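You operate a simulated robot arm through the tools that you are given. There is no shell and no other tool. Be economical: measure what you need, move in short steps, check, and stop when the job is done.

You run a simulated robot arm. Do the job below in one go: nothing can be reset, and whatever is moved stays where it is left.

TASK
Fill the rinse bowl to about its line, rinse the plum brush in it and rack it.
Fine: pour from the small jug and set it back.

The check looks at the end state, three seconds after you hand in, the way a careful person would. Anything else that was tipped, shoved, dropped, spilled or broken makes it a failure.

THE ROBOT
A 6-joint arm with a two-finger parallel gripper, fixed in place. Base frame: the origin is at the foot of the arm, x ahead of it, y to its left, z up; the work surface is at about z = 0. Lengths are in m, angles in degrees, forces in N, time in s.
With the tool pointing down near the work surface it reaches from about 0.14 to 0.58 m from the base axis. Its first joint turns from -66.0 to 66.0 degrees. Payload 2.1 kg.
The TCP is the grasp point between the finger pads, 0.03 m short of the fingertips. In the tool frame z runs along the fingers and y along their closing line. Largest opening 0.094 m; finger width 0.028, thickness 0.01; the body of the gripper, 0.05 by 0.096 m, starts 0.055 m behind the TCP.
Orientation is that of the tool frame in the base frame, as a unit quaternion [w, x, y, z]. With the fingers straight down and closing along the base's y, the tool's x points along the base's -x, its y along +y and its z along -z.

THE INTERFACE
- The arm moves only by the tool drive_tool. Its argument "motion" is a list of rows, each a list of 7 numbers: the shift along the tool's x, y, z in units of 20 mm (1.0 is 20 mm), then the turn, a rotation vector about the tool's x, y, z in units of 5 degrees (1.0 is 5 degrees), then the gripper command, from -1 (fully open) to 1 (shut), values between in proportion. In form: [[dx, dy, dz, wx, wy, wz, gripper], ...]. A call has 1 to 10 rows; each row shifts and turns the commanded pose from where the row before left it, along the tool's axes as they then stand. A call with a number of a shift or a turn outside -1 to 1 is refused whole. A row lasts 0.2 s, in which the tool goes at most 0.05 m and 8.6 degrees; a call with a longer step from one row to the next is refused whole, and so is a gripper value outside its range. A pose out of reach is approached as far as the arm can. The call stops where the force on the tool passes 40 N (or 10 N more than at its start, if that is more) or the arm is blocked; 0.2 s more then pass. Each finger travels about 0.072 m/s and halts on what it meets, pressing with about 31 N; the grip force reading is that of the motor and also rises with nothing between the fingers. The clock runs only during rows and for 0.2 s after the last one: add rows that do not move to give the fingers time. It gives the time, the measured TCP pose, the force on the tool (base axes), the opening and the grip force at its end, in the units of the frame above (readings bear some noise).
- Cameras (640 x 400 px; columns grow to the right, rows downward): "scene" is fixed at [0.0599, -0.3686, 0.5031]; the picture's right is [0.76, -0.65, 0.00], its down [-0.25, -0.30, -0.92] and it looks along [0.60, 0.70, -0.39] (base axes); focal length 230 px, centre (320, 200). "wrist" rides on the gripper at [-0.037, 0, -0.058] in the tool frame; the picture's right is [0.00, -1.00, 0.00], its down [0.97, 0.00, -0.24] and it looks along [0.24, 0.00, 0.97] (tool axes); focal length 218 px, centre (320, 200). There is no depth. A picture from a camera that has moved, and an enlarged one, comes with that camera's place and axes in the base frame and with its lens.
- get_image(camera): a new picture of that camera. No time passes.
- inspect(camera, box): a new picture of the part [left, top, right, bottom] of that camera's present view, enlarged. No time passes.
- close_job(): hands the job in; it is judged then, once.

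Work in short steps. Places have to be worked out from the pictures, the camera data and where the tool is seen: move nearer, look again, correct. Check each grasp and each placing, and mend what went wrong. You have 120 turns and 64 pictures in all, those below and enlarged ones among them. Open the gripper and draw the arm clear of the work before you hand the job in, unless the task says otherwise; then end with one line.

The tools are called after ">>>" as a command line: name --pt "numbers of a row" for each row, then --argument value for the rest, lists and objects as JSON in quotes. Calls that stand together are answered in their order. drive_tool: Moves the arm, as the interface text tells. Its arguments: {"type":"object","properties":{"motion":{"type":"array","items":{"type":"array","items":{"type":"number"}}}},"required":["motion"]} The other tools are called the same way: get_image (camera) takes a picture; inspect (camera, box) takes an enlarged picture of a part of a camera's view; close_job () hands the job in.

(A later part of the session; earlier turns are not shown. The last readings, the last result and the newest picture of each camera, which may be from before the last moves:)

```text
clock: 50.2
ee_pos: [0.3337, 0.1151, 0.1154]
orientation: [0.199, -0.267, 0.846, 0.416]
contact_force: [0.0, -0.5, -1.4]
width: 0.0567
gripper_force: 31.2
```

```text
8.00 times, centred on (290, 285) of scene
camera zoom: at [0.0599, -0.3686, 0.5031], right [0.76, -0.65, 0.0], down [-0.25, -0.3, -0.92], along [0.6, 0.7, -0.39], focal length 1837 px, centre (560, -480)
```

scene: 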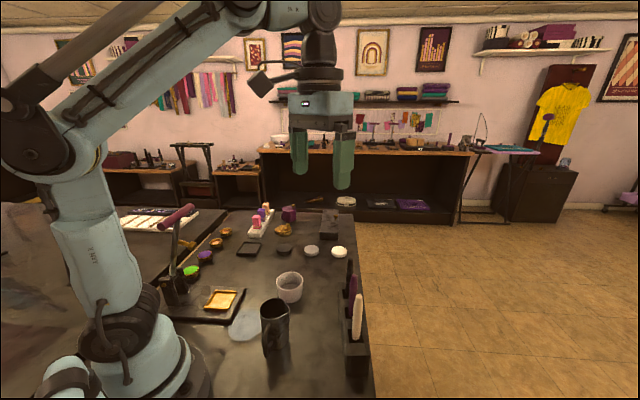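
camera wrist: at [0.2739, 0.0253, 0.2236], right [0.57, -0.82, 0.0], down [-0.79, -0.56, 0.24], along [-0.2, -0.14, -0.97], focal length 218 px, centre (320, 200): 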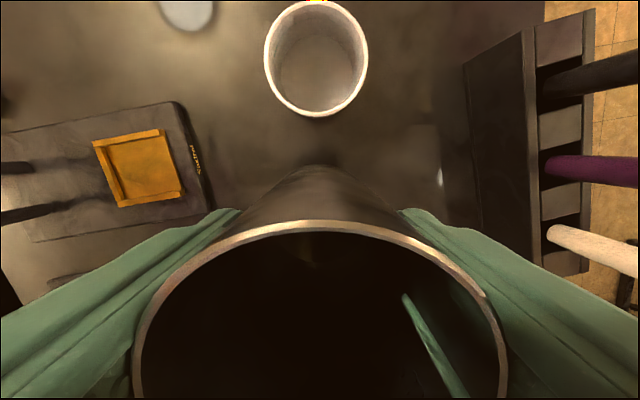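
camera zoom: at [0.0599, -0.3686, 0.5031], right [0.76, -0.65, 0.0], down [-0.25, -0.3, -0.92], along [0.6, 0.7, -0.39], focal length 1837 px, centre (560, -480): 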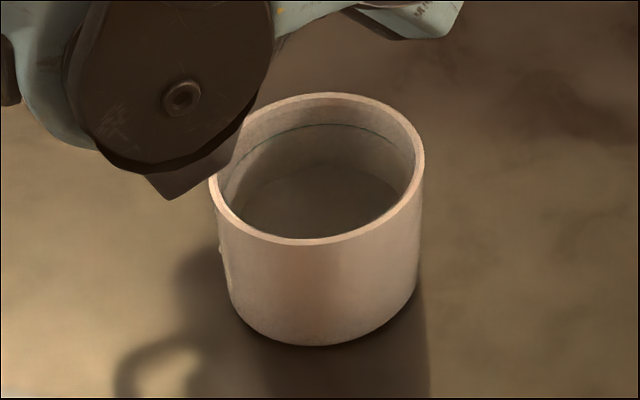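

The evidence (stream end height, jug weight loss ≈0.8 N, raised apparent floor) suggests clear water refracting near the line, with the jug essentially emptied. I'll bring the jug upright, set it home, then inspect the bowl properly.

>>> drive_tool --pt "-0.559 0.599 -0.574 0 0 0 1" --pt "-0.559 0.599 -0.574 0 0 0 1" --pt "-0.559 0.599 -0.574 0 0 0 1" --pt "-0.559 0.599 -0.574 0 0 0 1" --pt "0.116 -0.124 0.165 0.731 0.682 0 1" --pt "0.116 -0.124 0.165 0.731 0.682 0 1" --pt "0.116 -0.124 0.165 0.731 0.682 0 1" --pt "0.116 -0.124 0.165 0.731 0.682 0 1" --pt "0.116 -0.124 0.165 0.731 0.682 0 1" --pt "0.116 -0.124 0.165 0.731 0.682 0 1"

>>> drive_tool --pt "0.116 -0.124 0.165 0.731 0.682 0 1" --pt "0.116 -0.124 0.165 0.731 0.682 0 1" --pt "0.116 -0.124 0.165 0.731 0.682 0 1" --pt "0.116 -0.124 0.165 0.731 0.682 0 1" --pt "0.116 -0.124 0.165 0.731 0.682 0 1" --pt "0 0 0 0 0 0 1"

>>> drive_tool --pt "0.5 -0.15 -0.1 0 0 0 1" --pt "0.9 -0.25 -0.2 0 0 0 1" --pt "0.9 -0.25 -0.2 0 0 0 1" --pt "0.9 -0.25 -0.2 0 0 0 1" --pt "0.9 -0.25 0 0 0 0 1" --pt "0.9 -0.25 0 0 0 0 1" --pt "0.9 -0.25 0 0 0 0 1" --pt "0.9 -0.2 0 0 0 0 1" --pt "0 0 0 0 0 0 1"

```text
clock: 52.4
ee_pos: [0.3341, 0.1153, 0.168]
orientation: [0.093, -0.294, 0.931, 0.194]
contact_force: [-0.1, 0.3, -1.3]
width: 0.0566
gripper_force: 31.1
```

```text
clock: 53.8
ee_pos: [0.3318, 0.1023, 0.1481]
orientation: [0.0, -0.3, 0.954, 0.0]
contact_force: [-0.1, -0.5, -1.0]
width: 0.0566
gripper_force: 31.5
```

```text
clock: 55.8
ee_pos: [0.2423, -0.0086, 0.1645]
orientation: [0.0, -0.301, 0.954, 0.0]
contact_force: [-0.5, -0.3, -1.5]
width: 0.0565
gripper_force: 31.5
```

Now yaw back to the original heading and move above home.

>>> drive_tool --pt "0 0 0 0 0 -1 1" --pt "0 0 0 0 0 -1 1" --pt "0 0 0 0 0 -1 1" --pt "0 0 0 0 0 -1 1" --pt "0 0 0 0 0 -1 1" --pt "0 0 0 0 0 -1 1" --pt "0 0 0 0 0 -1 1" --pt "0 0 0 0 0 -1 1" --pt "0 0 0 0 0 -1 1" --pt "0 0 0 0 0 -1 1"

>>> drive_tool --pt "0.55 0.51 0 0 0 0 1" --pt "0.55 0.51 0 0 0 0 1" --pt "0 0 0.8 0 0 0 1" --pt "0 0 0.8 0 0 0 1" --pt "0 0 0.8 0 0 0 1" --pt "0 0 0.6 0 0 0 1" --pt "0 0 0.6 0 0 0 1" --pt "0 0 0 0 0 0 1"

>>> inspect --camera "scene" --box '[220, 240, 340, 370]'

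```text
clock: 58.0
ee_pos: [0.2422, -0.0059, 0.1611]
orientation: [0.0, -0.677, 0.736, 0.0]
contact_force: [-0.4, 0.3, -1.7]
width: 0.0563
gripper_force: 30.9
```

```text
clock: 59.8
ee_pos: [0.2199, -0.0278, 0.0905]
orientation: [0.0, -0.675, 0.738, 0.0]
contact_force: [0.6, -0.3, -1.9]
width: 0.0563
gripper_force: 31.5
```

```text
3.08 times, centred on (280, 305) of scene
camera zoom: at [0.0599, -0.3686, 0.5031], right [0.76, -0.65, 0.0], down [-0.25, -0.3, -0.92], along [0.6, 0.7, -0.39], focal length 707 px, centre (443, -123)
```

zoom: 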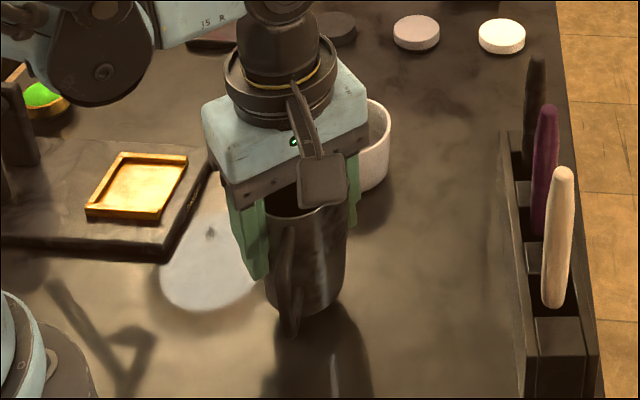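

Lower gently with small steps, watching the force.

>>> drive_tool --pt "0 0 0.5 0 0 0 1" --pt "0 0 0.5 0 0 0 1" --pt "0 0 0.3 0 0 0 1" --pt "0 0 0.2 0 0 0 1" --pt "0 0 0.1 0 0 0 1" --pt "0 0 0 0 0 0 1"

```text
clock: 61.2
ee_pos: [0.2207, -0.0279, 0.058]
orientation: [0.0, -0.676, 0.737, -0.001]
contact_force: [5.4, -1.7, 13.5]
width: 0.0558
gripper_force: 30.4
```

Touchdown felt (13.5 N). Ease up 1 mm, then open slowly.

>>> drive_tool --pt "0 0 -0.05 0 0 0 1" --pt "0 0 0 0 0 0 1"

>>> inspect --camera "scene" --box '[220, 240, 340, 370]'

```text
clock: 61.8
ee_pos: [0.2198, -0.0261, 0.0586]
orientation: [0.0, -0.676, 0.737, 0.0]
contact_force: [-0.5, 0.3, -0.9]
width: 0.0557
gripper_force: 31.7
```

```text
3.08 times, centred on (280, 305) of scene
camera zoom: at [0.0599, -0.3686, 0.5031], right [0.76, -0.65, 0.0], down [-0.25, -0.3, -0.92], along [0.6, 0.7, -0.39], focal length 707 px, centre (443, -123)
```

zoom: 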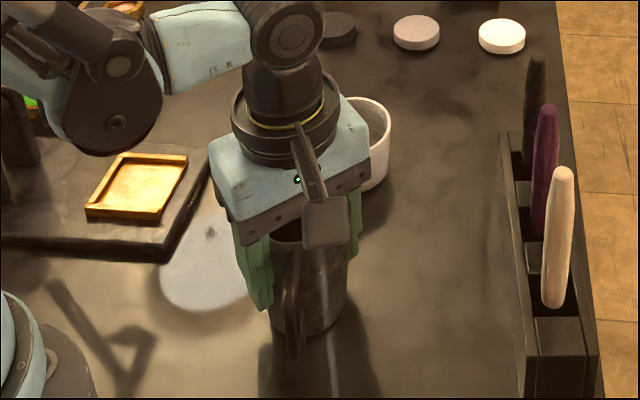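

It hangs just above/at the table upright. Lower 1 mm and open gradually.

>>> drive_tool --pt "0.1 0 0.03 0 0 0 1" --pt "0 0 0 0 0 0 0.4" --pt "0 0 0 0 0 0 -0.1" --pt "0 0 0 0 0 0 -0.5" --pt "0 0 0 0 0 0 -1" --pt "0 0 0 0 0 0 -1" --pt "0 0 0 0 0 0 -1"

>>> get_image --camera "wrist"

```text
clock: 63.4
ee_pos: [0.2184, -0.0289, 0.0587]
orientation: [0.0, -0.677, 0.736, 0.0]
contact_force: [0.6, -0.4, 0.7]
width: 0.094
gripper_force: 0.0
```

```text
24 pictures are left
camera wrist: at [0.2233, 0.007, 0.1163], right [1.0, -0.09, 0.0], down [-0.08, -0.97, 0.24], along [-0.02, -0.24, -0.97], focal length 218 px, centre (320, 200)
```

wrist: 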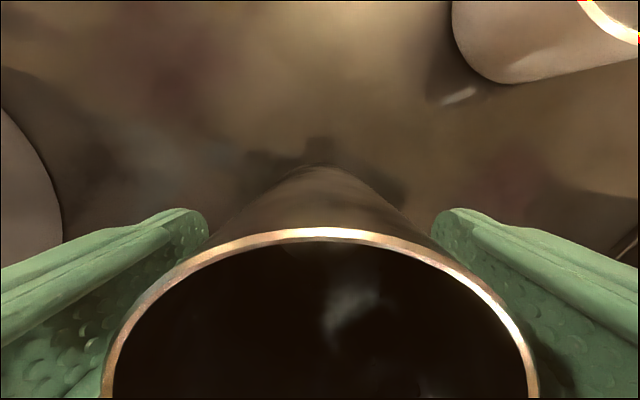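

Jug stands. Retreat straight up to the earlier viewing pose for a like-for-like comparison of jug and bowl.

>>> drive_tool --pt "0 0 -0.4 0 0 0 -1" --pt "0 0 -0.8 0 0 0 -1" --pt "0 0 -0.9 0 0 0 -1" --pt "0 0 -0.9 0 0 0 -1" --pt "0 0 -0.9 0 0 0 -1" --pt "0 0 -0.9 0 0 0 -1" --pt "0 0 -0.9 0 0 0 -1" --pt "0 0 -0.9 0 0 0 -1" --pt "0.1 -0.15 -0.9 0 0 0 -1" --pt "0 0 -0.2 0 0 0 -1"

>>> inspect --camera "wrist" --box '[350, 10, 480, 130]'

>>> inspect --camera "wrist" --box '[240, 130, 400, 250]'

```text
clock: 65.6
ee_pos: [0.2218, -0.0293, 0.2139]
orientation: [0.0, -0.676, 0.737, 0.0]
contact_force: [0.8, -0.3, 0.2]
width: 0.0939
gripper_force: 0.1
```

```text
3.33 times, centred on (415, 70) of wrist
camera zoom: at [0.2261, 0.0059, 0.2722], right [1.0, -0.09, 0.0], down [-0.08, -0.97, 0.24], along [-0.02, -0.24, -0.97], focal length 728 px, centre (3, 633)
```

zoom: 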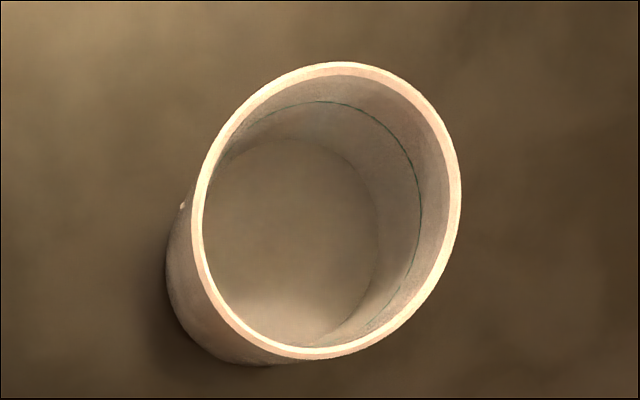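

```text
3.33 times, centred on (320, 190) of wrist
camera zoom: at [0.2261, 0.0059, 0.2722], right [1.0, -0.09, 0.0], down [-0.08, -0.97, 0.24], along [-0.02, -0.24, -0.97], focal length 728 px, centre (320, 233)
```

zoom: 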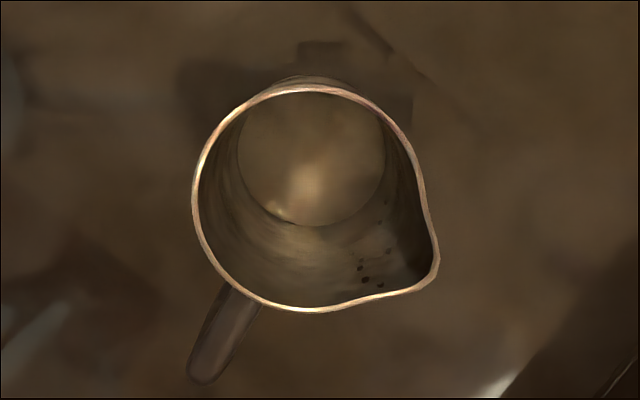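

The jug is empty (only droplets), standing at home. Now a very close look at the bowl's wall for the true water edge.

>>> inspect --camera "wrist" --box '[400, 25, 445, 65]'

>>> inspect --camera "scene" --box '[275, 265, 307, 285]'

```text
10.00 times, centred on (422, 45) of wrist
camera zoom: at [0.2261, 0.0059, 0.2722], right [1.0, -0.09, 0.0], down [-0.08, -0.97, 0.24], along [-0.02, -0.24, -0.97], focal length 2183 px, centre (-705, 1750)
```

zoom: 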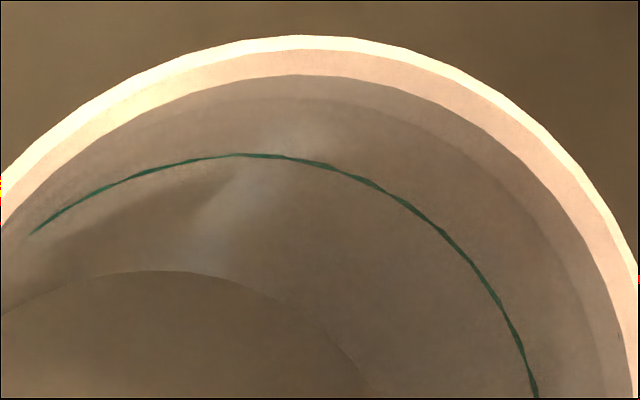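

```text
16.00 times, centred on (291, 275) of scene
camera zoom: at [0.0599, -0.3686, 0.5031], right [0.76, -0.65, 0.0], down [-0.25, -0.3, -0.92], along [0.6, 0.7, -0.39], focal length 3674 px, centre (784, -1000)
```

zoom: 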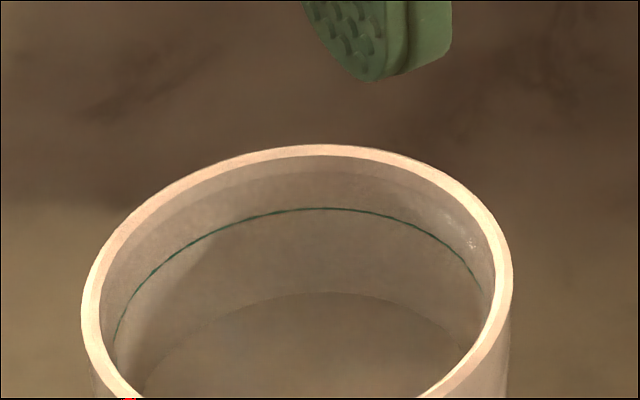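

A faint contact ring is now visible about 4 mm below the rim (z≈0.046), and the line (true z≈0.033) appears raised by refraction, so the bowl is overfilled by roughly 13 mm. I'll mend it by pouring the surplus back into the empty jug: a tilt of about 26° leaves just the line level. First go above the bowl with the closing line perpendicular to the bowl–jug direction.

>>> drive_tool --pt "0 0 0 0 0 1 -1" --pt "0 0 0 0 0 1 -1" --pt "0 0 0 0 0 1 -1" --pt "0 0 0 0 0 1 -1" --pt "0 0 0 0 0 1 -1" --pt "0 0 0 0 0 1 -1" --pt "0 0 0 0 0 1 -1" --pt "0 0 0 0 0 1 -1" --pt "0 0 0 0 0 0.6 -1"

>>> drive_tool --pt "-0.6 0.01 0 0 0 0 -1" --pt "-0.9 0.02 0 0 0 0 -1" --pt "-0.9 0.02 0 0 0 0 -1" --pt "-0.9 0.02 0 0 0 0 -1" --pt "-0.9 0.02 0 0 0 0 -1" --pt "-0.9 0 0 0 0 0 -1" --pt "-0.9 0 0 0 0 0 -1" --pt "-0.69 0 0 0 0 0 -1" --pt "0 0 0 0 0 0 -1"

>>> get_image --camera "wrist"

```text
clock: 67.6
ee_pos: [0.2232, -0.0297, 0.2117]
orientation: [0.0, -0.359, 0.933, 0.0]
contact_force: [0.3, -0.4, -0.6]
width: 0.094
gripper_force: 0.0
```

```text
clock: 69.6
ee_pos: [0.3206, 0.062, 0.2131]
orientation: [0.0, -0.358, 0.934, 0.0]
contact_force: [0.4, 0.0, 0.1]
width: 0.094
gripper_force: 0.1
```

```text
19 pictures are left
camera wrist: at [0.3477, 0.0856, 0.2696], right [0.67, -0.74, 0.0], down [-0.72, -0.65, 0.24], along [-0.18, -0.16, -0.97], focal length 218 px, centre (320, 200)
```

wrist: 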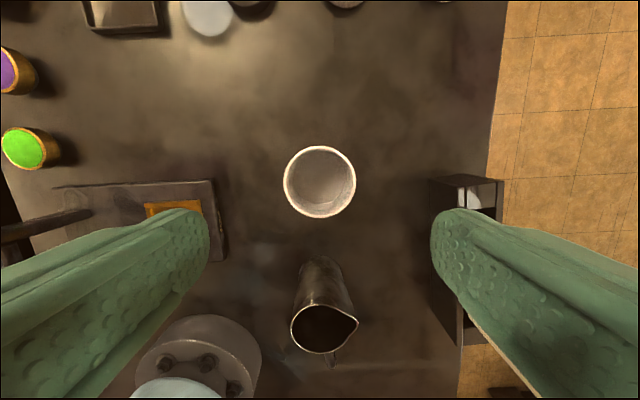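

Centred over the bowl. One zoom to confirm the water edge before handling it.

>>> inspect --camera "wrist" --box '[278, 140, 362, 224]'

```text
4.76 times, centred on (320, 182) of wrist
camera zoom: at [0.3477, 0.0856, 0.2696], right [0.67, -0.74, 0.0], down [-0.72, -0.65, 0.24], along [-0.18, -0.16, -0.97], focal length 1039 px, centre (320, 286)
```

zoom: 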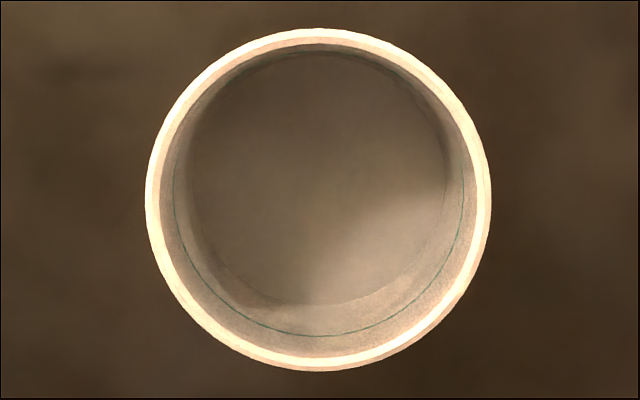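

The line appears raised again, so the water is indeed above it. Descend around the bowl to TCP z≈0.037.

>>> drive_tool --pt "0 0 0.95 0 0 0 -1" --pt "0 0 0.95 0 0 0 -1" --pt "0 0 0.95 0 0 0 -1" --pt "0 0 0.95 0 0 0 -1" --pt "0 0 0.95 0 0 0 -1" --pt "0 0 0.95 0 0 0 -1" --pt "0 0 0.95 0 0 0 -1" --pt "0 0 0.95 0 0 0 -1" --pt "0 0 0.7 0 0 0 -1" --pt "0 0 0.5 0 0 0 -1"

>>> drive_tool --pt "0 0 0 0 0 0 -0.8" --pt "0 0 0 0 0 0 -0.7" --pt "0 0 0 0 0 0 -0.65" --pt "0 0 0 0 0 0 -0.6" --pt "0 0 0 0 0 0 -0.55" --pt "0 0 0 0 0 0 0" --pt "0 0 0 0 0 0 1" --pt "0 0 0 0 0 0 1" --pt "0 0 0 0 0 0 1"

```text
clock: 71.8
ee_pos: [0.319, 0.0597, 0.0381]
orientation: [0.0, -0.358, 0.934, 0.0]
contact_force: [0.0, 0.1, -0.1]
width: 0.0941
gripper_force: 0.0
```

```text
clock: 73.8
ee_pos: [0.3198, 0.0588, 0.0372]
orientation: [0.0, -0.358, 0.934, 0.0]
contact_force: [-1.1, 1.2, 1.5]
width: 0.0734
gripper_force: 30.6
```

Bowl held (width 0.0734; home TCP ≈ (0.3198, 0.059, 0.0375)). Lift very gently.

>>> drive_tool --pt "0 0 -0.1 0 0 0 1" --pt "0 0 -0.3 0 0 0 1" --pt "0 0 -0.5 0 0 0 1" --pt "0 0 -0.6 0 0 0 1" --pt "0 0 -0.7 0 0 0 1" --pt "0 0 -0.7 0 0 0 1" --pt "0 0 -0.7 0 0 0 1" --pt "0 0 -0.7 0 0 0 1" --pt "0 0 -0.5 0 0 0 1" --pt "0 0 -0.3 0 0 0 1"

>>> drive_tool --pt "0 0 -0.1 0 0 0 1" --pt "0.1 0 0 0 0 0 1" --pt "0.3 0 0 0 0 0 1" --pt "0.5 0 0 0 0 0 1" --pt "0.6 0 0 0 0 0 1" --pt "0.5 0 0 0 0 0 1" --pt "0.3 0 0 0 0 0 1" --pt "0.1 0 0 0 0 0 1" --pt "0 0 0 0 0 0 1"

>>> inspect --camera "scene" --box '[220, 220, 340, 360]'

```text
clock: 76.0
ee_pos: [0.3212, 0.0616, 0.1368]
orientation: [0.0, -0.36, 0.933, -0.001]
contact_force: [0.6, 0.4, -2.6]
width: 0.0733
gripper_force: 31.4
```

```text
clock: 78.0
ee_pos: [0.283, 0.0271, 0.1399]
orientation: [0.0, -0.359, 0.933, 0.0]
contact_force: [-0.1, 0.3, -2.6]
width: 0.0737
gripper_force: 31.1
```

```text
2.86 times, centred on (280, 290) of scene
camera zoom: at [0.0599, -0.3686, 0.5031], right [0.76, -0.65, 0.0], down [-0.25, -0.3, -0.92], along [0.6, 0.7, -0.39], focal length 656 px, centre (434, -57)
```

zoom: 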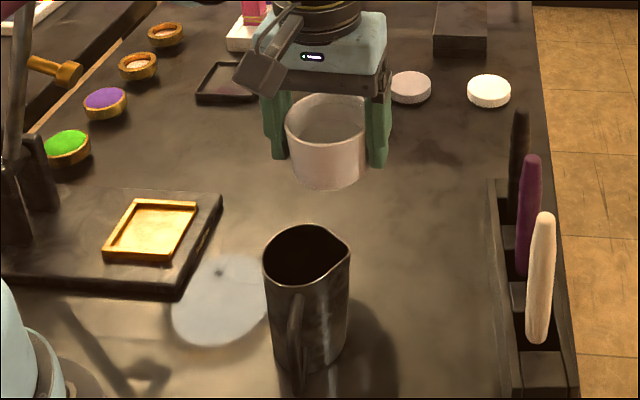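

No spill. Continue the last 38 mm to put the lip over the jug mouth.

>>> drive_tool --pt "0.1 0 -0.1 0 0 0 1" --pt "0.3 0 0 0 0 0 1" --pt "0.45 0 0 0 0 0 1" --pt "0.5 0 0 0 0 0 1" --pt "0.35 0 0 0 0 0 1" --pt "0.2 0 0 0 0 0 1" --pt "0 0 0 0 0 0 1"

>>> inspect --camera "scene" --box '[220, 220, 340, 360]'

```text
clock: 79.6
ee_pos: [0.2574, 0.0021, 0.1418]
orientation: [0.0, -0.359, 0.933, 0.0]
contact_force: [0.3, 0.4, -3.5]
width: 0.0731
gripper_force: 31.5
```

```text
2.86 times, centred on (280, 290) of scene
camera zoom: at [0.0599, -0.3686, 0.5031], right [0.76, -0.65, 0.0], down [-0.25, -0.3, -0.92], along [0.6, 0.7, -0.39], focal length 656 px, centre (434, -57)
```

zoom: 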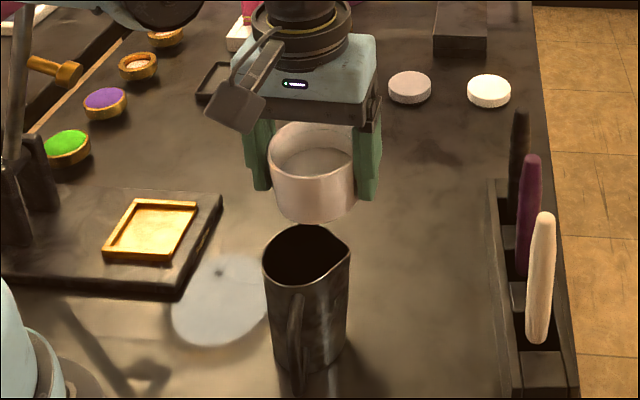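

Lip is about 12 mm short of jug centre on the bowl side, as planned. Tilt slowly to 12.5° and look.

>>> drive_tool --pt "0.12 0 0 0 0 0 1" --pt "-0.023 0 -0.08 0 -0.5 0 1" --pt "-0.023 0 -0.08 0 -0.5 0 1" --pt "-0.023 0 -0.08 0 -0.5 0 1" --pt "-0.023 0 -0.08 0 -0.5 0 1" --pt "-0.023 0 -0.08 0 -0.5 0 1" --pt "0 0 0 0 0 0 1"

>>> inspect --camera "scene" --box '[255, 250, 325, 320]'

```text
clock: 81.2
ee_pos: [0.2559, 0.0028, 0.151]
orientation: [0.101, -0.357, 0.928, 0.039]
contact_force: [1.0, 0.4, -2.4]
width: 0.0733
gripper_force: 30.5
```

```text
5.71 times, centred on (290, 285) of scene
camera zoom: at [0.0599, -0.3686, 0.5031], right [0.76, -0.65, 0.0], down [-0.25, -0.3, -0.92], along [0.6, 0.7, -0.39], focal length 1312 px, centre (491, -286)
```

zoom: 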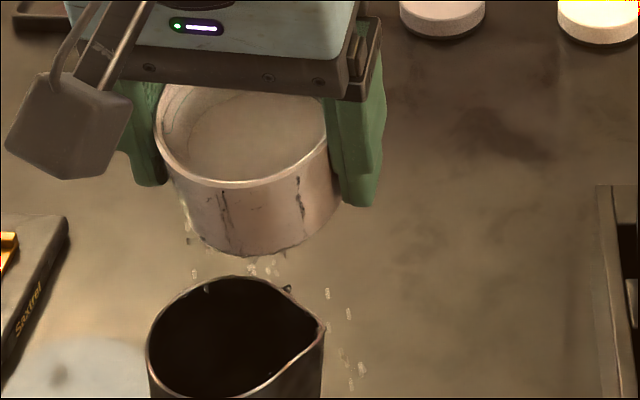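

Droplets are running down the outside and missing the jug. Tilt back level immediately.

>>> drive_tool --pt "0.05 0 0.16 0 1 0 1" --pt "0.05 0 0.16 0 1 0 1" --pt "0.025 0 0.08 0 0.5 0 1" --pt "0 0 0 0 0 0 1" --pt "0 0 0 0 0 0 1"

>>> inspect --camera "scene" --box '[235, 250, 345, 360]'

```text
clock: 82.4
ee_pos: [0.2551, 0.0019, 0.1435]
orientation: [0.0, -0.359, 0.933, 0.0]
contact_force: [0.4, 0.7, -2.2]
width: 0.0734
gripper_force: 30.8
```

```text
3.64 times, centred on (290, 305) of scene
camera zoom: at [0.0599, -0.3686, 0.5031], right [0.76, -0.65, 0.0], down [-0.25, -0.3, -0.92], along [0.6, 0.7, -0.39], focal length 835 px, centre (429, -182)
```

zoom: 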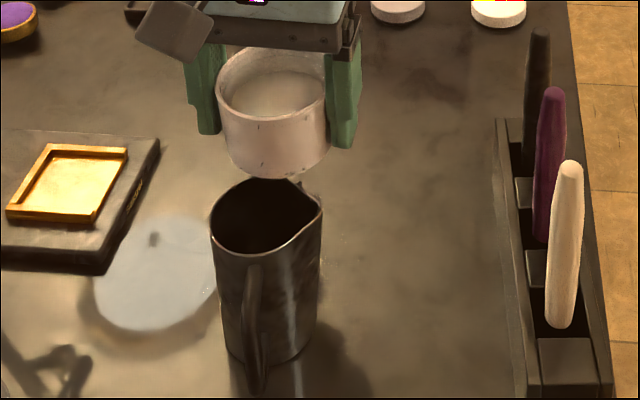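

I'll zoom into the bowl to gauge the level now.

>>> inspect --camera "scene" --box '[258, 258, 308, 308]'

```text
8.00 times, centred on (283, 283) of scene
camera zoom: at [0.0599, -0.3686, 0.5031], right [0.76, -0.65, 0.0], down [-0.25, -0.3, -0.92], along [0.6, 0.7, -0.39], focal length 1837 px, centre (616, -464)
```

zoom: 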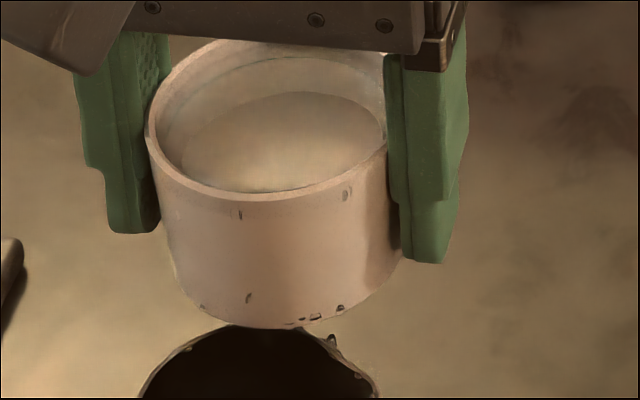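

About 12.5° of tilt has brought the level to ~0.042; still ~9 mm high. I'll reposition the lip slightly past the jug's centre so both jet and dribble land in the mouth, then tilt briskly.

>>> drive_tool --pt "0.1 0 0.05 0 0 0 1" --pt "0.25 0 0.1 0 0 0 1" --pt "0.25 0 0.05 0 0 0 1" --pt "0.14 0 0 0 0 0 1" --pt "0 0 0 0 0 0 1"

>>> drive_tool --pt "-0.046 0 -0.16 0 -1 0 1" --pt "-0.046 0 -0.16 0 -1 0 1" --pt "-0.046 0 -0.16 0 -1 0 1" --pt "-0.046 0 -0.16 0 -1 0 1" --pt "-0.046 0 -0.16 0 -1 0 1"

>>> inspect --camera "scene" --box '[250, 250, 330, 330]'

```text
clock: 83.6
ee_pos: [0.2441, -0.0093, 0.1378]
orientation: [0.001, -0.359, 0.933, 0.0]
contact_force: [-0.2, 0.5, -2.4]
width: 0.0731
gripper_force: 31.0
```

```text
clock: 84.8
ee_pos: [0.2463, -0.008, 0.1561]
orientation: [0.203, -0.35, 0.911, 0.078]
contact_force: [-1.0, -0.3, -3.5]
width: 0.0735
gripper_force: 31.1
```

```text
5.00 times, centred on (290, 290) of scene
camera zoom: at [0.0599, -0.3686, 0.5031], right [0.76, -0.65, 0.0], down [-0.25, -0.3, -0.92], along [0.6, 0.7, -0.39], focal length 1148 px, centre (470, -250)
```

zoom: 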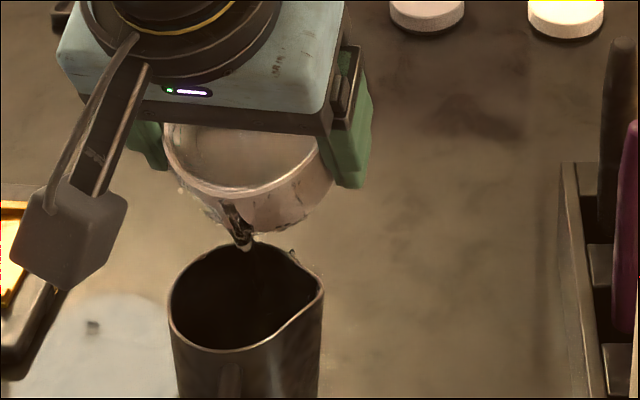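

The stream clings to the wall and enters near the jug's back edge; nudge forward 9 mm while holding the tilt.

>>> drive_tool --pt "0.2 0 0.09 0 0 0 1" --pt "0.2 0 0.09 0 0 0 1" --pt "0 0 0 0 0 0 1" --pt "0 0 0 0 0 0 1"

>>> inspect --camera "scene" --box '[250, 250, 330, 330]'

```text
clock: 85.8
ee_pos: [0.2411, -0.0107, 0.1481]
orientation: [0.203, -0.351, 0.911, 0.078]
contact_force: [-0.3, 0.0, -2.8]
width: 0.0736
gripper_force: 31.0
```

```text
5.00 times, centred on (290, 290) of scene
camera zoom: at [0.0599, -0.3686, 0.5031], right [0.76, -0.65, 0.0], down [-0.25, -0.3, -0.92], along [0.6, 0.7, -0.39], focal length 1148 px, centre (470, -250)
```

zoom: 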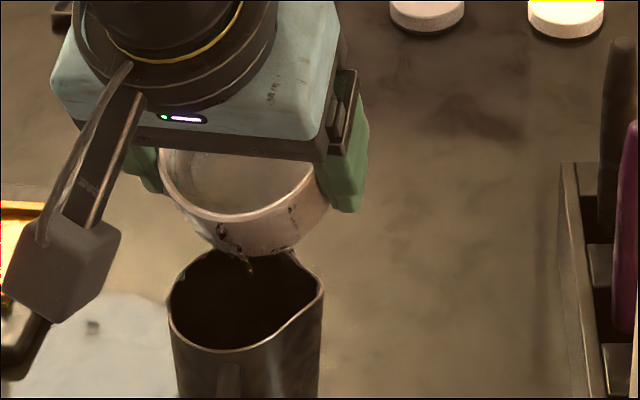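

Now the trickle falls inside the jug and is tapering. Hold 1.6 s, then level out.

>>> drive_tool --pt "0 0 0 0 0 0 1" --pt "0 0 0 0 0 0 1" --pt "0 0 0 0 0 0 1" --pt "0 0 0 0 0 0 1" --pt "0 0 0 0 0 0 1" --pt "0 0 0 0 0 0 1" --pt "0 0 0 0 0 0 1"

>>> drive_tool --pt "0 0 -0.4 0 0 0 1" --pt "0.05 0 0.05 0 1 0 1" --pt "0.05 0 0.1 0 1 0 1" --pt "0.05 0 0.16 0 1 0 1" --pt "0.05 0 0.16 0 1 0 1" --pt "0.05 0 0.16 0 1 0 1" --pt "0 0 0 0 0 0 1" --pt "0 0 0 0 0 0 1" --pt "0 0 0 0 0 0 1"

>>> inspect --camera "scene" --box '[235, 245, 345, 365]'

```text
clock: 87.4
ee_pos: [0.2399, -0.0114, 0.1487]
orientation: [0.202, -0.35, 0.911, 0.078]
contact_force: [0.2, 0.0, -3.2]
width: 0.0733
gripper_force: 31.6
```

```text
clock: 89.4
ee_pos: [0.2375, -0.0167, 0.141]
orientation: [-0.001, -0.358, 0.934, 0.0]
contact_force: [-0.6, -0.7, -3.0]
width: 0.0731
gripper_force: 31.8
```

```text
3.33 times, centred on (290, 305) of scene
camera zoom: at [0.0599, -0.3686, 0.5031], right [0.76, -0.65, 0.0], down [-0.25, -0.3, -0.92], along [0.6, 0.7, -0.39], focal length 765 px, centre (420, -150)
```

zoom: 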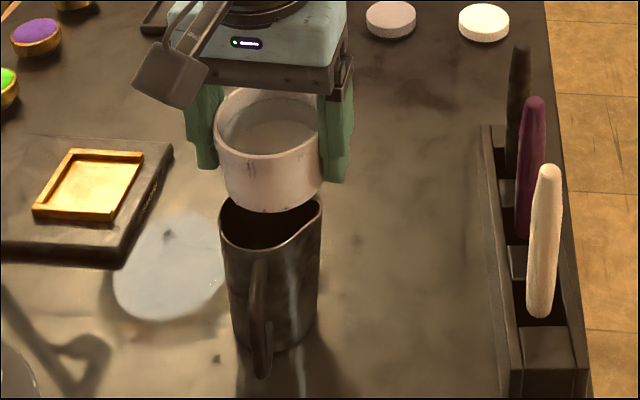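

Carry the bowl back to its home position.

>>> drive_tool --pt "-0.15 0 -0.2 0 0 0 1" --pt "-0.4 0 0 0 0 0 1" --pt "-0.7 0 0 0 0 0 1" --pt "-0.8 0 0 0 0 0 1" --pt "-0.8 0 0 0 0 0 1" --pt "-0.8 0 0 0 0 0 1" --pt "-0.8 0 0 0 0 0 1" --pt "-0.6 0.03 0 0 0 0 1" --pt "-0.4 0.03 0 0 0 0 1" --pt "-0.14 0 0 0 0 0 1"

>>> drive_tool --pt "0 0 0.3 0 0 0 1" --pt "0 0 0.6 0 0 0 1" --pt "0 0 0.8 0 0 0 1" --pt "0 0 0.8 0 0 0 1" --pt "0 0 0.8 0 0 0 1" --pt "0 0 0.7 0 0 0 1" --pt "0 0 0.5 0 0 0 1" --pt "0 0 0.3 0 0 0 1" --pt "0 0 0.2 0 0 0 1" --pt "0 0 0.1 0 0 0 1"

```text
clock: 91.6
ee_pos: [0.3203, 0.0622, 0.146]
orientation: [0.0, -0.36, 0.933, 0.0]
contact_force: [-0.9, 0.2, -1.9]
width: 0.073
gripper_force: 31.3
```

```text
clock: 93.8
ee_pos: [0.3184, 0.0618, 0.0454]
orientation: [-0.001, -0.359, 0.933, 0.0]
contact_force: [-0.5, 0.2, -3.0]
width: 0.0734
gripper_force: 30.9
```

Lower the remaining ~8 mm in small steps to touchdown.

>>> drive_tool --pt "0 0 0.15 0 0 0 1" --pt "0 0 0.1 0 0 0 1" --pt "0 0 0.06 0 0 0 1" --pt "0 0 0.05 0 0 0 1" --pt "0 0 0 0 0 0 1"

```text
clock: 95.0
ee_pos: [0.3199, 0.0608, 0.0368]
orientation: [0.0, -0.359, 0.933, 0.0]
contact_force: [-2.0, 1.6, 20.3]
width: 0.0734
gripper_force: 30.9
```

Touchdown (20 N). Ease off 1 mm, open slowly, and rise to a viewing height.

>>> drive_tool --pt "0 0 -0.03 0 0 0 1" --pt "0 0 0 0 0 0 -0.4" --pt "0 0 0 0 0 0 -0.55" --pt "0 0 0 0 0 0 -0.65" --pt "0 0 0 0 0 0 -0.8" --pt "0 0 0 0 0 0 -1" --pt "0 0 0 0 0 0 -1"

>>> drive_tool --pt "0 0 -0.4 0 0 0 -1" --pt "0 0 -0.9 0 0 0 -1" --pt "0 0 -0.9 0 0 0 -1" --pt "0 0 -0.9 0 0 0 -1" --pt "0 0 -1 0 0 0 -1" --pt "0 0 -1 0 0 0 -1" --pt "0 0 -1 0 0 0 -1" --pt "0 0 -1 0 0 0 -1" --pt "0 0 -1 0 0 0 -1" --pt "0 0 -1 0 0 0 -1"

>>> inspect --camera "scene" --box '[265, 258, 315, 298]'

```text
clock: 96.6
ee_pos: [0.3194, 0.0617, 0.0365]
orientation: [0.001, -0.359, 0.933, 0.001]
contact_force: [0.7, 0.2, -0.5]
width: 0.094
gripper_force: 0.0
```

```text
clock: 98.8
ee_pos: [0.3203, 0.0621, 0.2173]
orientation: [0.0, -0.359, 0.933, 0.0]
contact_force: [-0.1, 0.3, -0.5]
width: 0.0939
gripper_force: 0.1
```

```text
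10.00 times, centred on (290, 278) of scene
camera zoom: at [0.0598, -0.3686, 0.5031], right [0.76, -0.65, 0.0], down [-0.25, -0.3, -0.92], along [0.6, 0.7, -0.39], focal length 2296 px, centre (620, -580)
```

zoom: 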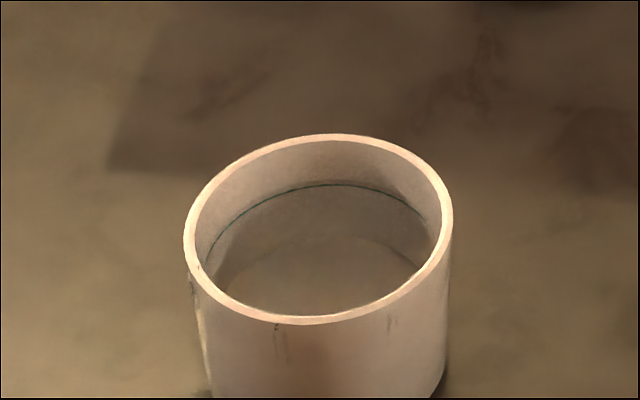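

The line's apparent position and darker wall now agree with a surface at about the line. Next the plum brush: triangulated vertical at about (0.365, -0.129), top z≈0.17, neighbours 53 mm away. Move above it and look.

>>> drive_tool --pt "0.47 -0.86 -0.15 0 0 0 -1" --pt "0.47 -0.86 -0.15 0 0 0 -1" --pt "0.47 -0.86 -0.15 0 0 0 -1" --pt "0.47 -0.86 -0.15 0 0 0 -1" --pt "0.47 -0.86 -0.15 0 0 0 -1" --pt "0.47 -0.86 -0.15 0 0 0 -1" --pt "0.47 -0.86 -0.15 0 0 0 -1" --pt "0.47 -0.86 -0.15 0 0 0 -1" --pt "0.47 -0.86 0 0 0 0 -1" --pt "0.47 -0.86 0 0 0 0 -1"

>>> drive_tool --pt "0 0 0 0 0 -0.7 -1" --pt "0 0 0 0 0 -0.7 -1"

>>> get_image --camera "wrist"

```text
clock: 101.0
ee_pos: [0.3644, -0.1286, 0.2426]
orientation: [-0.001, -0.359, 0.933, 0.0]
contact_force: [1.3, -0.4, -0.2]
width: 0.0939
gripper_force: 0.1
```

```text
clock: 101.6
ee_pos: [0.365, -0.1306, 0.243]
orientation: [0.0, -0.415, 0.91, 0.0]
contact_force: [0.0, 0.4, -0.9]
width: 0.094
gripper_force: 0.2
```

```text
8 pictures are left
camera wrist: at [0.3892, -0.1028, 0.301], right [0.76, -0.65, 0.0], down [-0.64, -0.73, 0.24], along [-0.16, -0.18, -0.97], focal length 218 px, centre (320, 200)
```

wrist: 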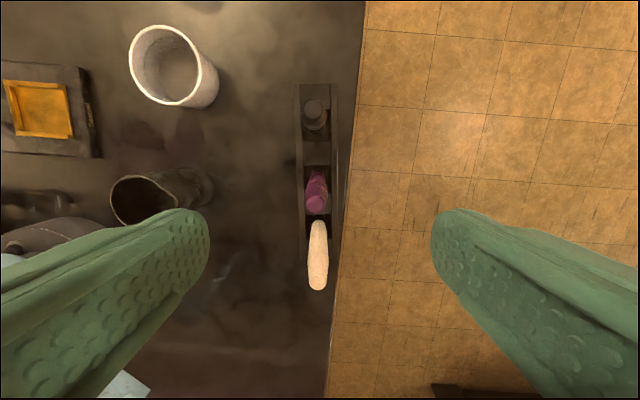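

The plum brush top is at (0.364, -0.127); correct by 3 mm and descend to TCP z≈0.125.

>>> drive_tool --pt "-0.12 0.145 0 0 0 0 -1" --pt "0 0 0.8 0 0 0 -1" --pt "0 0 0.8 0 0 0 -1" --pt "0 0 0.8 0 0 0 -1" --pt "0 0 0.8 0 0 0 -1" --pt "0 0 0.8 0 0 0 -1" --pt "0 0 0.8 0 0 0 -1" --pt "0 0 0.6 0 0 0 -1" --pt "0 0 0.45 0 0 0 -1" --pt "0 0 0 0 0 0 -1"

>>> drive_tool --pt "0 0 0 0 0 0 -0.6" --pt "0 0 0 0 0 0 -0.2" --pt "0 0 0 0 0 0 0.2" --pt "0 0 0 0 0 0 0.5" --pt "0 0 0 0 0 0 0.7" --pt "0 0 0 0 0 0 1" --pt "0 0 0 0 0 0 1" --pt "0 0 0 0 0 0 1"

>>> inspect --camera "scene" --box '[280, 220, 400, 390]'

```text
clock: 103.8
ee_pos: [0.365, -0.1276, 0.1253]
orientation: [0.0, -0.415, 0.91, 0.0]
contact_force: [-0.6, 0.3, -0.5]
width: 0.0938
gripper_force: 0.0
```

```text
clock: 105.6
ee_pos: [0.364, -0.1253, 0.1258]
orientation: [0.0, -0.414, 0.91, 0.0]
contact_force: [0.1, 0.1, 0.3]
width: 0.0159
gripper_force: 30.6
```

```text
2.35 times, centred on (340, 305) of scene
camera zoom: at [0.0599, -0.3686, 0.5031], right [0.76, -0.65, 0.0], down [-0.25, -0.3, -0.92], along [0.6, 0.7, -0.39], focal length 540 px, centre (273, -47)
```

zoom: 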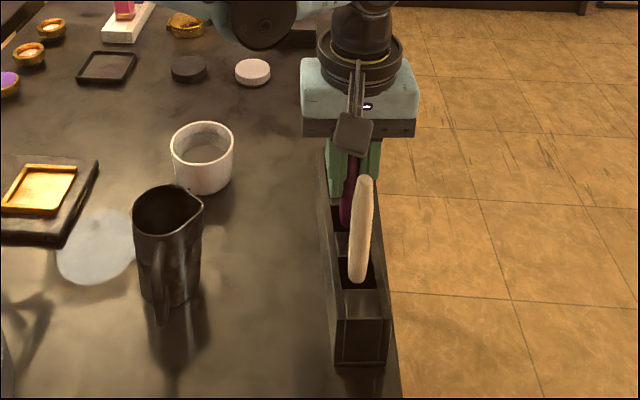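

Brush gripped (width 0.0159); home TCP ≈ (0.364, -0.126, 0.1255). Lift straight 0.11 m.

>>> drive_tool --pt "0 0 -0.3 0 0 0 1" --pt "0 0 -0.6 0 0 0 1" --pt "0 0 -0.7 0 0 0 1" --pt "0 0 -0.7 0 0 0 1" --pt "0 0 -0.7 0 0 0 1" --pt "0 0 -0.7 0 0 0 1" --pt "0 0 -0.7 0 0 0 1" --pt "0 0 -0.7 0 0 0 1" --pt "0 0 -0.4 0 0 0 1" --pt "0 0 0 0 0 0 1"

>>> inspect --camera "scene" --box '[280, 200, 400, 370]'

```text
clock: 107.8
ee_pos: [0.3625, -0.1263, 0.237]
orientation: [-0.001, -0.415, 0.91, 0.0]
contact_force: [-0.2, -0.3, -0.9]
width: 0.0161
gripper_force: 30.9
```

```text
2.35 times, centred on (340, 285) of scene
camera zoom: at [0.0599, -0.3686, 0.5031], right [0.76, -0.65, 0.0], down [-0.25, -0.3, -0.92], along [0.6, 0.7, -0.39], focal length 540 px, centre (273, 0)
```

zoom: 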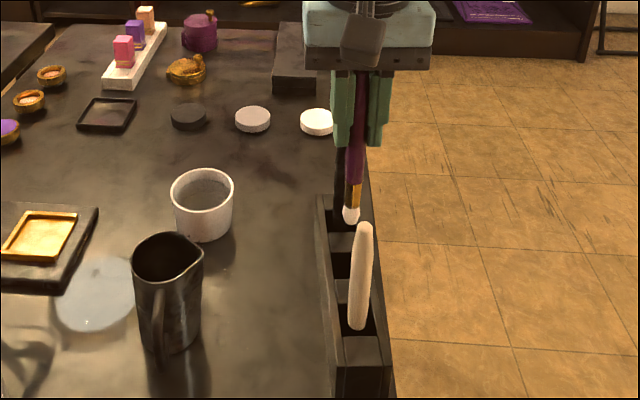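

Bristle tip is ~0.121 m below the TCP. Move over the bowl centre.

>>> drive_tool --pt "-0.35 0.47 0 0 0 0 1" --pt "-0.6 0.82 0 0 0 0 1" --pt "-0.6 0.82 0 0 0 0 1" --pt "-0.6 0.82 0 0 0 0 1" --pt "-0.6 0.82 0 0 0 0 1" --pt "-0.6 0.82 0 0 0 0 1" --pt "-0.6 0.82 0 0 0 0 1" --pt "-0.6 0.82 0 0 0 0 1" --pt "-0.6 0.8 0 0 0 0 1" --pt "-0.55 0.76 0 0 0 0 1"

>>> drive_tool --pt "0 0 0.4 0 0 0 1" --pt "0 0 0.7 0 0 0 1" --pt "0 0 0.7 0 0 0 1" --pt "0 0 0.5 0 0 0 1" --pt "0 0 0 0 0 0 1"

>>> inspect --camera "scene" --box '[245, 220, 335, 320]'

```text
clock: 110.0
ee_pos: [0.321, 0.0608, 0.2364]
orientation: [0.0, -0.414, 0.91, 0.0]
contact_force: [0.9, 0.4, 0.5]
width: 0.0161
gripper_force: 30.6
```

```text
clock: 111.2
ee_pos: [0.3221, 0.0598, 0.1898]
orientation: [0.0, -0.415, 0.91, -0.001]
contact_force: [0.4, 0.1, -0.1]
width: 0.0161
gripper_force: 30.8
```

```text
4.00 times, centred on (290, 270) of scene
camera zoom: at [0.0599, -0.3686, 0.5031], right [0.76, -0.65, 0.0], down [-0.25, -0.3, -0.92], along [0.6, 0.7, -0.39], focal length 918 px, centre (440, -80)
```

zoom: 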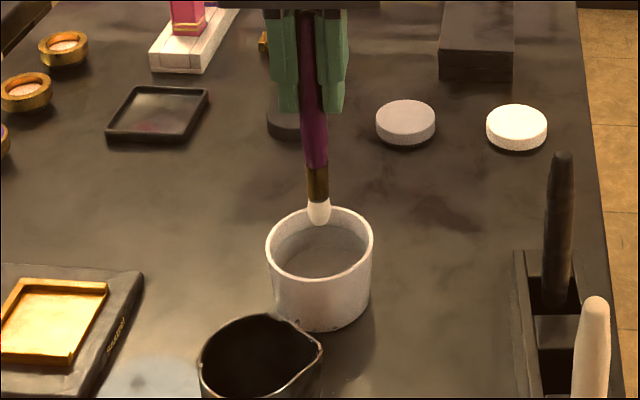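

Tip is centred above the water. Lower to tip z≈0.014 and swish gently in small circles.

>>> drive_tool --pt "0 0 0.5 0 0 0 1" --pt "0 0 0.6 0 0 0 1" --pt "0 0 0.6 0 0 0 1" --pt "0 0 0.5 0 0 0 1" --pt "0 0 0.3 0 0 0 1" --pt "0 0 0.2 0 0 0 1" --pt "0 0 0 0 0 0 1"

>>> drive_tool --pt "0.3 0 0 0 0 0 1" --pt "0 0.3 0 0 0 0 1" --pt "-0.3 0 0 0 0 0 1" --pt "-0.3 0 0 0 0 0 1" --pt "0 -0.3 0 0 0 0 1" --pt "0 -0.3 0 0 0 0 1" --pt "0.3 0 0 0 0 0 1" --pt "0.3 0 0 0 0 0 1" --pt "0 0.3 0 0 0 0 1" --pt "0 0.3 0 0 0 0 1"

>>> inspect --camera "scene" --box '[265, 250, 315, 310]'

```text
clock: 112.8
ee_pos: [0.3202, 0.0617, 0.1355]
orientation: [0.0, -0.415, 0.91, 0.0]
contact_force: [0.3, 0.5, 0.0]
width: 0.0163
gripper_force: 31.2
```

```text
clock: 115.0
ee_pos: [0.3115, 0.0613, 0.1375]
orientation: [-0.001, -0.415, 0.91, 0.0]
contact_force: [-0.1, 0.6, -0.3]
width: 0.0164
gripper_force: 31.3
```

```text
6.67 times, centred on (290, 280) of scene
camera zoom: at [0.0599, -0.3686, 0.5031], right [0.76, -0.65, 0.0], down [-0.25, -0.3, -0.92], along [0.6, 0.7, -0.39], focal length 1531 px, centre (520, -333)
```

zoom: 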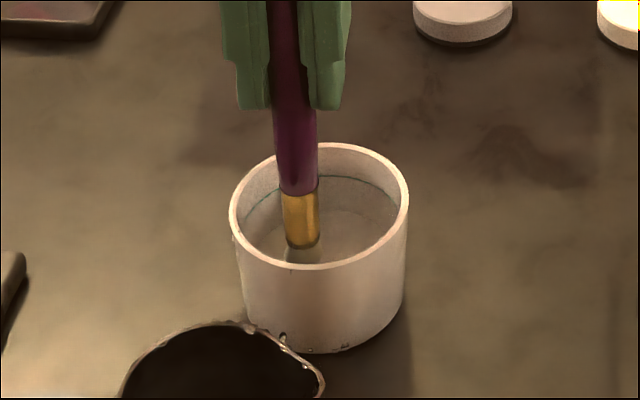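

Bristles are submerged, with the ferrule at the surface. Two more rounds of swishing, then recentre, lift slowly and let it drip.

>>> drive_tool --pt "-0.3 0 0 0 0 0 1" --pt "-0.3 0 0 0 0 0 1" --pt "0 -0.3 0 0 0 0 1" --pt "0 -0.3 0 0 0 0 1" --pt "0.3 0 0 0 0 0 1" --pt "0.3 0 0 0 0 0 1" --pt "0 0.3 0 0 0 0 1" --pt "0 0.3 0 0 0 0 1" --pt "-0.3 0 0 0 0 0 1" --pt "-0.3 0 0 0 0 0 1"

>>> drive_tool --pt "0 -0.3 0 0 0 0 1" --pt "0 -0.3 0 0 0 0 1" --pt "0.3 0 0 0 0 0 1" --pt "0.3 0 0 0 0 0 1" --pt "0 0.3 0 0 0 0 1" --pt "-0.3 0 0 0 0 0 1" --pt "0 0 -0.2 0 0 0 1" --pt "0 0 -0.4 0 0 0 1" --pt "0 0 -0.5 0 0 0 1" --pt "0 0 -0.5 0 0 0 1"

>>> drive_tool --pt "0 0 -0.3 0 0 0 1" --pt "0 0 0 0 0 0 1" --pt "0 0 0 0 0 0 1" --pt "0 0 0 0 0 0 1" --pt "0 0 0 0 0 0 1" --pt "0 0 0 0 0 0 1" --pt "0 0 0 0 0 0 1" --pt "0 0 0 0 0 0 1" --pt "0 0 0 0 0 0 1" --pt "0 0 0 0 0 0 1"

>>> drive_tool --pt "0 0 0 0 0 0 1" --pt "0 0 0 0 0 0 1" --pt "0 0 0 0 0 0 1" --pt "0 0 0 0 0 0 1" --pt "0 0 -0.5 0 0 0 1" --pt "0 0 -0.7 0 0 0 1" --pt "0 0 -0.7 0 0 0 1" --pt "0 0 -0.7 0 0 0 1" --pt "0 0 -0.5 0 0 0 1" --pt "0 0 0 0 0 0 1"

```text
clock: 117.2
ee_pos: [0.3196, 0.0709, 0.1373]
orientation: [-0.001, -0.415, 0.91, 0.0]
contact_force: [0.3, -0.3, 0.2]
width: 0.0161
gripper_force: 31.0
```

```text
clock: 119.4
ee_pos: [0.3221, 0.0632, 0.1674]
orientation: [0.0, -0.415, 0.91, 0.0]
contact_force: [0.4, -0.3, 0.2]
width: 0.016
gripper_force: 31.0
```

```text
clock: 121.6
ee_pos: [0.3213, 0.0641, 0.1737]
orientation: [-0.001, -0.416, 0.909, -0.001]
contact_force: [0.6, -0.1, 0.0]
width: 0.0163
gripper_force: 31.0
```

```text
clock: 123.8
ee_pos: [0.3224, 0.0635, 0.237]
orientation: [0.0, -0.415, 0.91, 0.0]
contact_force: [0.4, 1.0, -0.2]
width: 0.0164
gripper_force: 31.7
```

Net swish offset is zero, so I reverse the exact outbound command to return above the slot.

>>> drive_tool --pt "0.35 -0.47 0 0 0 0 1" --pt "0.6 -0.82 0 0 0 0 1" --pt "0.6 -0.82 0 0 0 0 1" --pt "0.6 -0.82 0 0 0 0 1" --pt "0.6 -0.82 0 0 0 0 1" --pt "0.6 -0.82 0 0 0 0 1" --pt "0.6 -0.82 0 0 0 0 1" --pt "0.6 -0.82 0 0 0 0 1" --pt "0.6 -0.8 0 0 0 0 1" --pt "0.55 -0.76 0 0 0 0 1"

>>> drive_tool --pt "0 0 0 0 0 0 1" --pt "0 0 0.4 0 0 0 1" --pt "0 0 0.6 0 0 0 1" --pt "0 0 0.6 0 0 0 1" --pt "0 0 0.2 0 0 0 1" --pt "0 0 0 0 0 0 1"

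>>> inspect --camera "scene" --box '[310, 220, 400, 350]'

```text
clock: 126.0
ee_pos: [0.3645, -0.1252, 0.2357]
orientation: [0.0, -0.416, 0.909, -0.001]
contact_force: [0.0, -0.4, -0.9]
width: 0.016
gripper_force: 30.8
```

```text
clock: 127.4
ee_pos: [0.3658, -0.125, 0.2006]
orientation: [0.0, -0.416, 0.909, 0.0]
contact_force: [0.6, -0.9, -0.2]
width: 0.0158
gripper_force: 31.2
```

```text
3.08 times, centred on (355, 285) of scene
camera zoom: at [0.0599, -0.3686, 0.5031], right [0.76, -0.65, 0.0], down [-0.25, -0.3, -0.92], along [0.6, 0.7, -0.39], focal length 707 px, centre (212, -62)
```

zoom: 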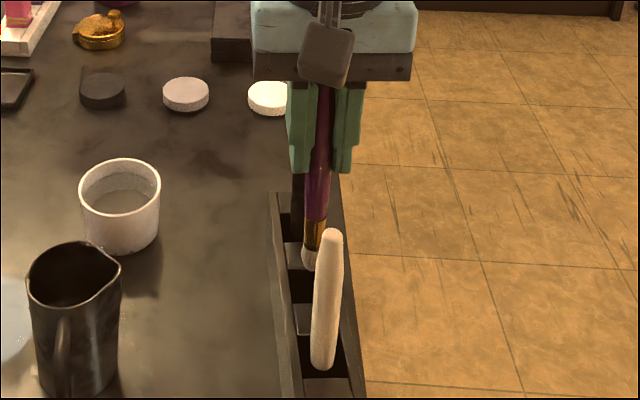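

Aligned over the middle slot. Lower slowly most of the way.

>>> drive_tool --pt "0 0 0.3 0 0 0 1" --pt "0 0 0.5 0 0 0 1" --pt "0 0 0.5 0 0 0 1" --pt "0 0 0.5 0 0 0 1" --pt "0 0 0.5 0 0 0 1" --pt "0 0 0.5 0 0 0 1" --pt "0 0 0.4 0 0 0 1" --pt "0 0 0.3 0 0 0 1" --pt "0 0 0 0 0 0 1"

```text
clock: 129.4
ee_pos: [0.3642, -0.1256, 0.1296]
orientation: [-0.001, -0.415, 0.91, 0.0]
contact_force: [0.4, 0.1, -0.1]
width: 0.0161
gripper_force: 30.9
```

No resistance; last 4 mm to the original height.

>>> drive_tool --pt "0 0 0.1 0 0 0 1" --pt "0 0 0.08 0 0 0 1" --pt "0 0 0 0 0 0 1"

```text
clock: 130.2
ee_pos: [0.3645, -0.1262, 0.1269]
orientation: [0.0, -0.415, 0.91, 0.0]
contact_force: [-0.6, 1.5, 21.9]
width: 0.0158
gripper_force: 31.3
```

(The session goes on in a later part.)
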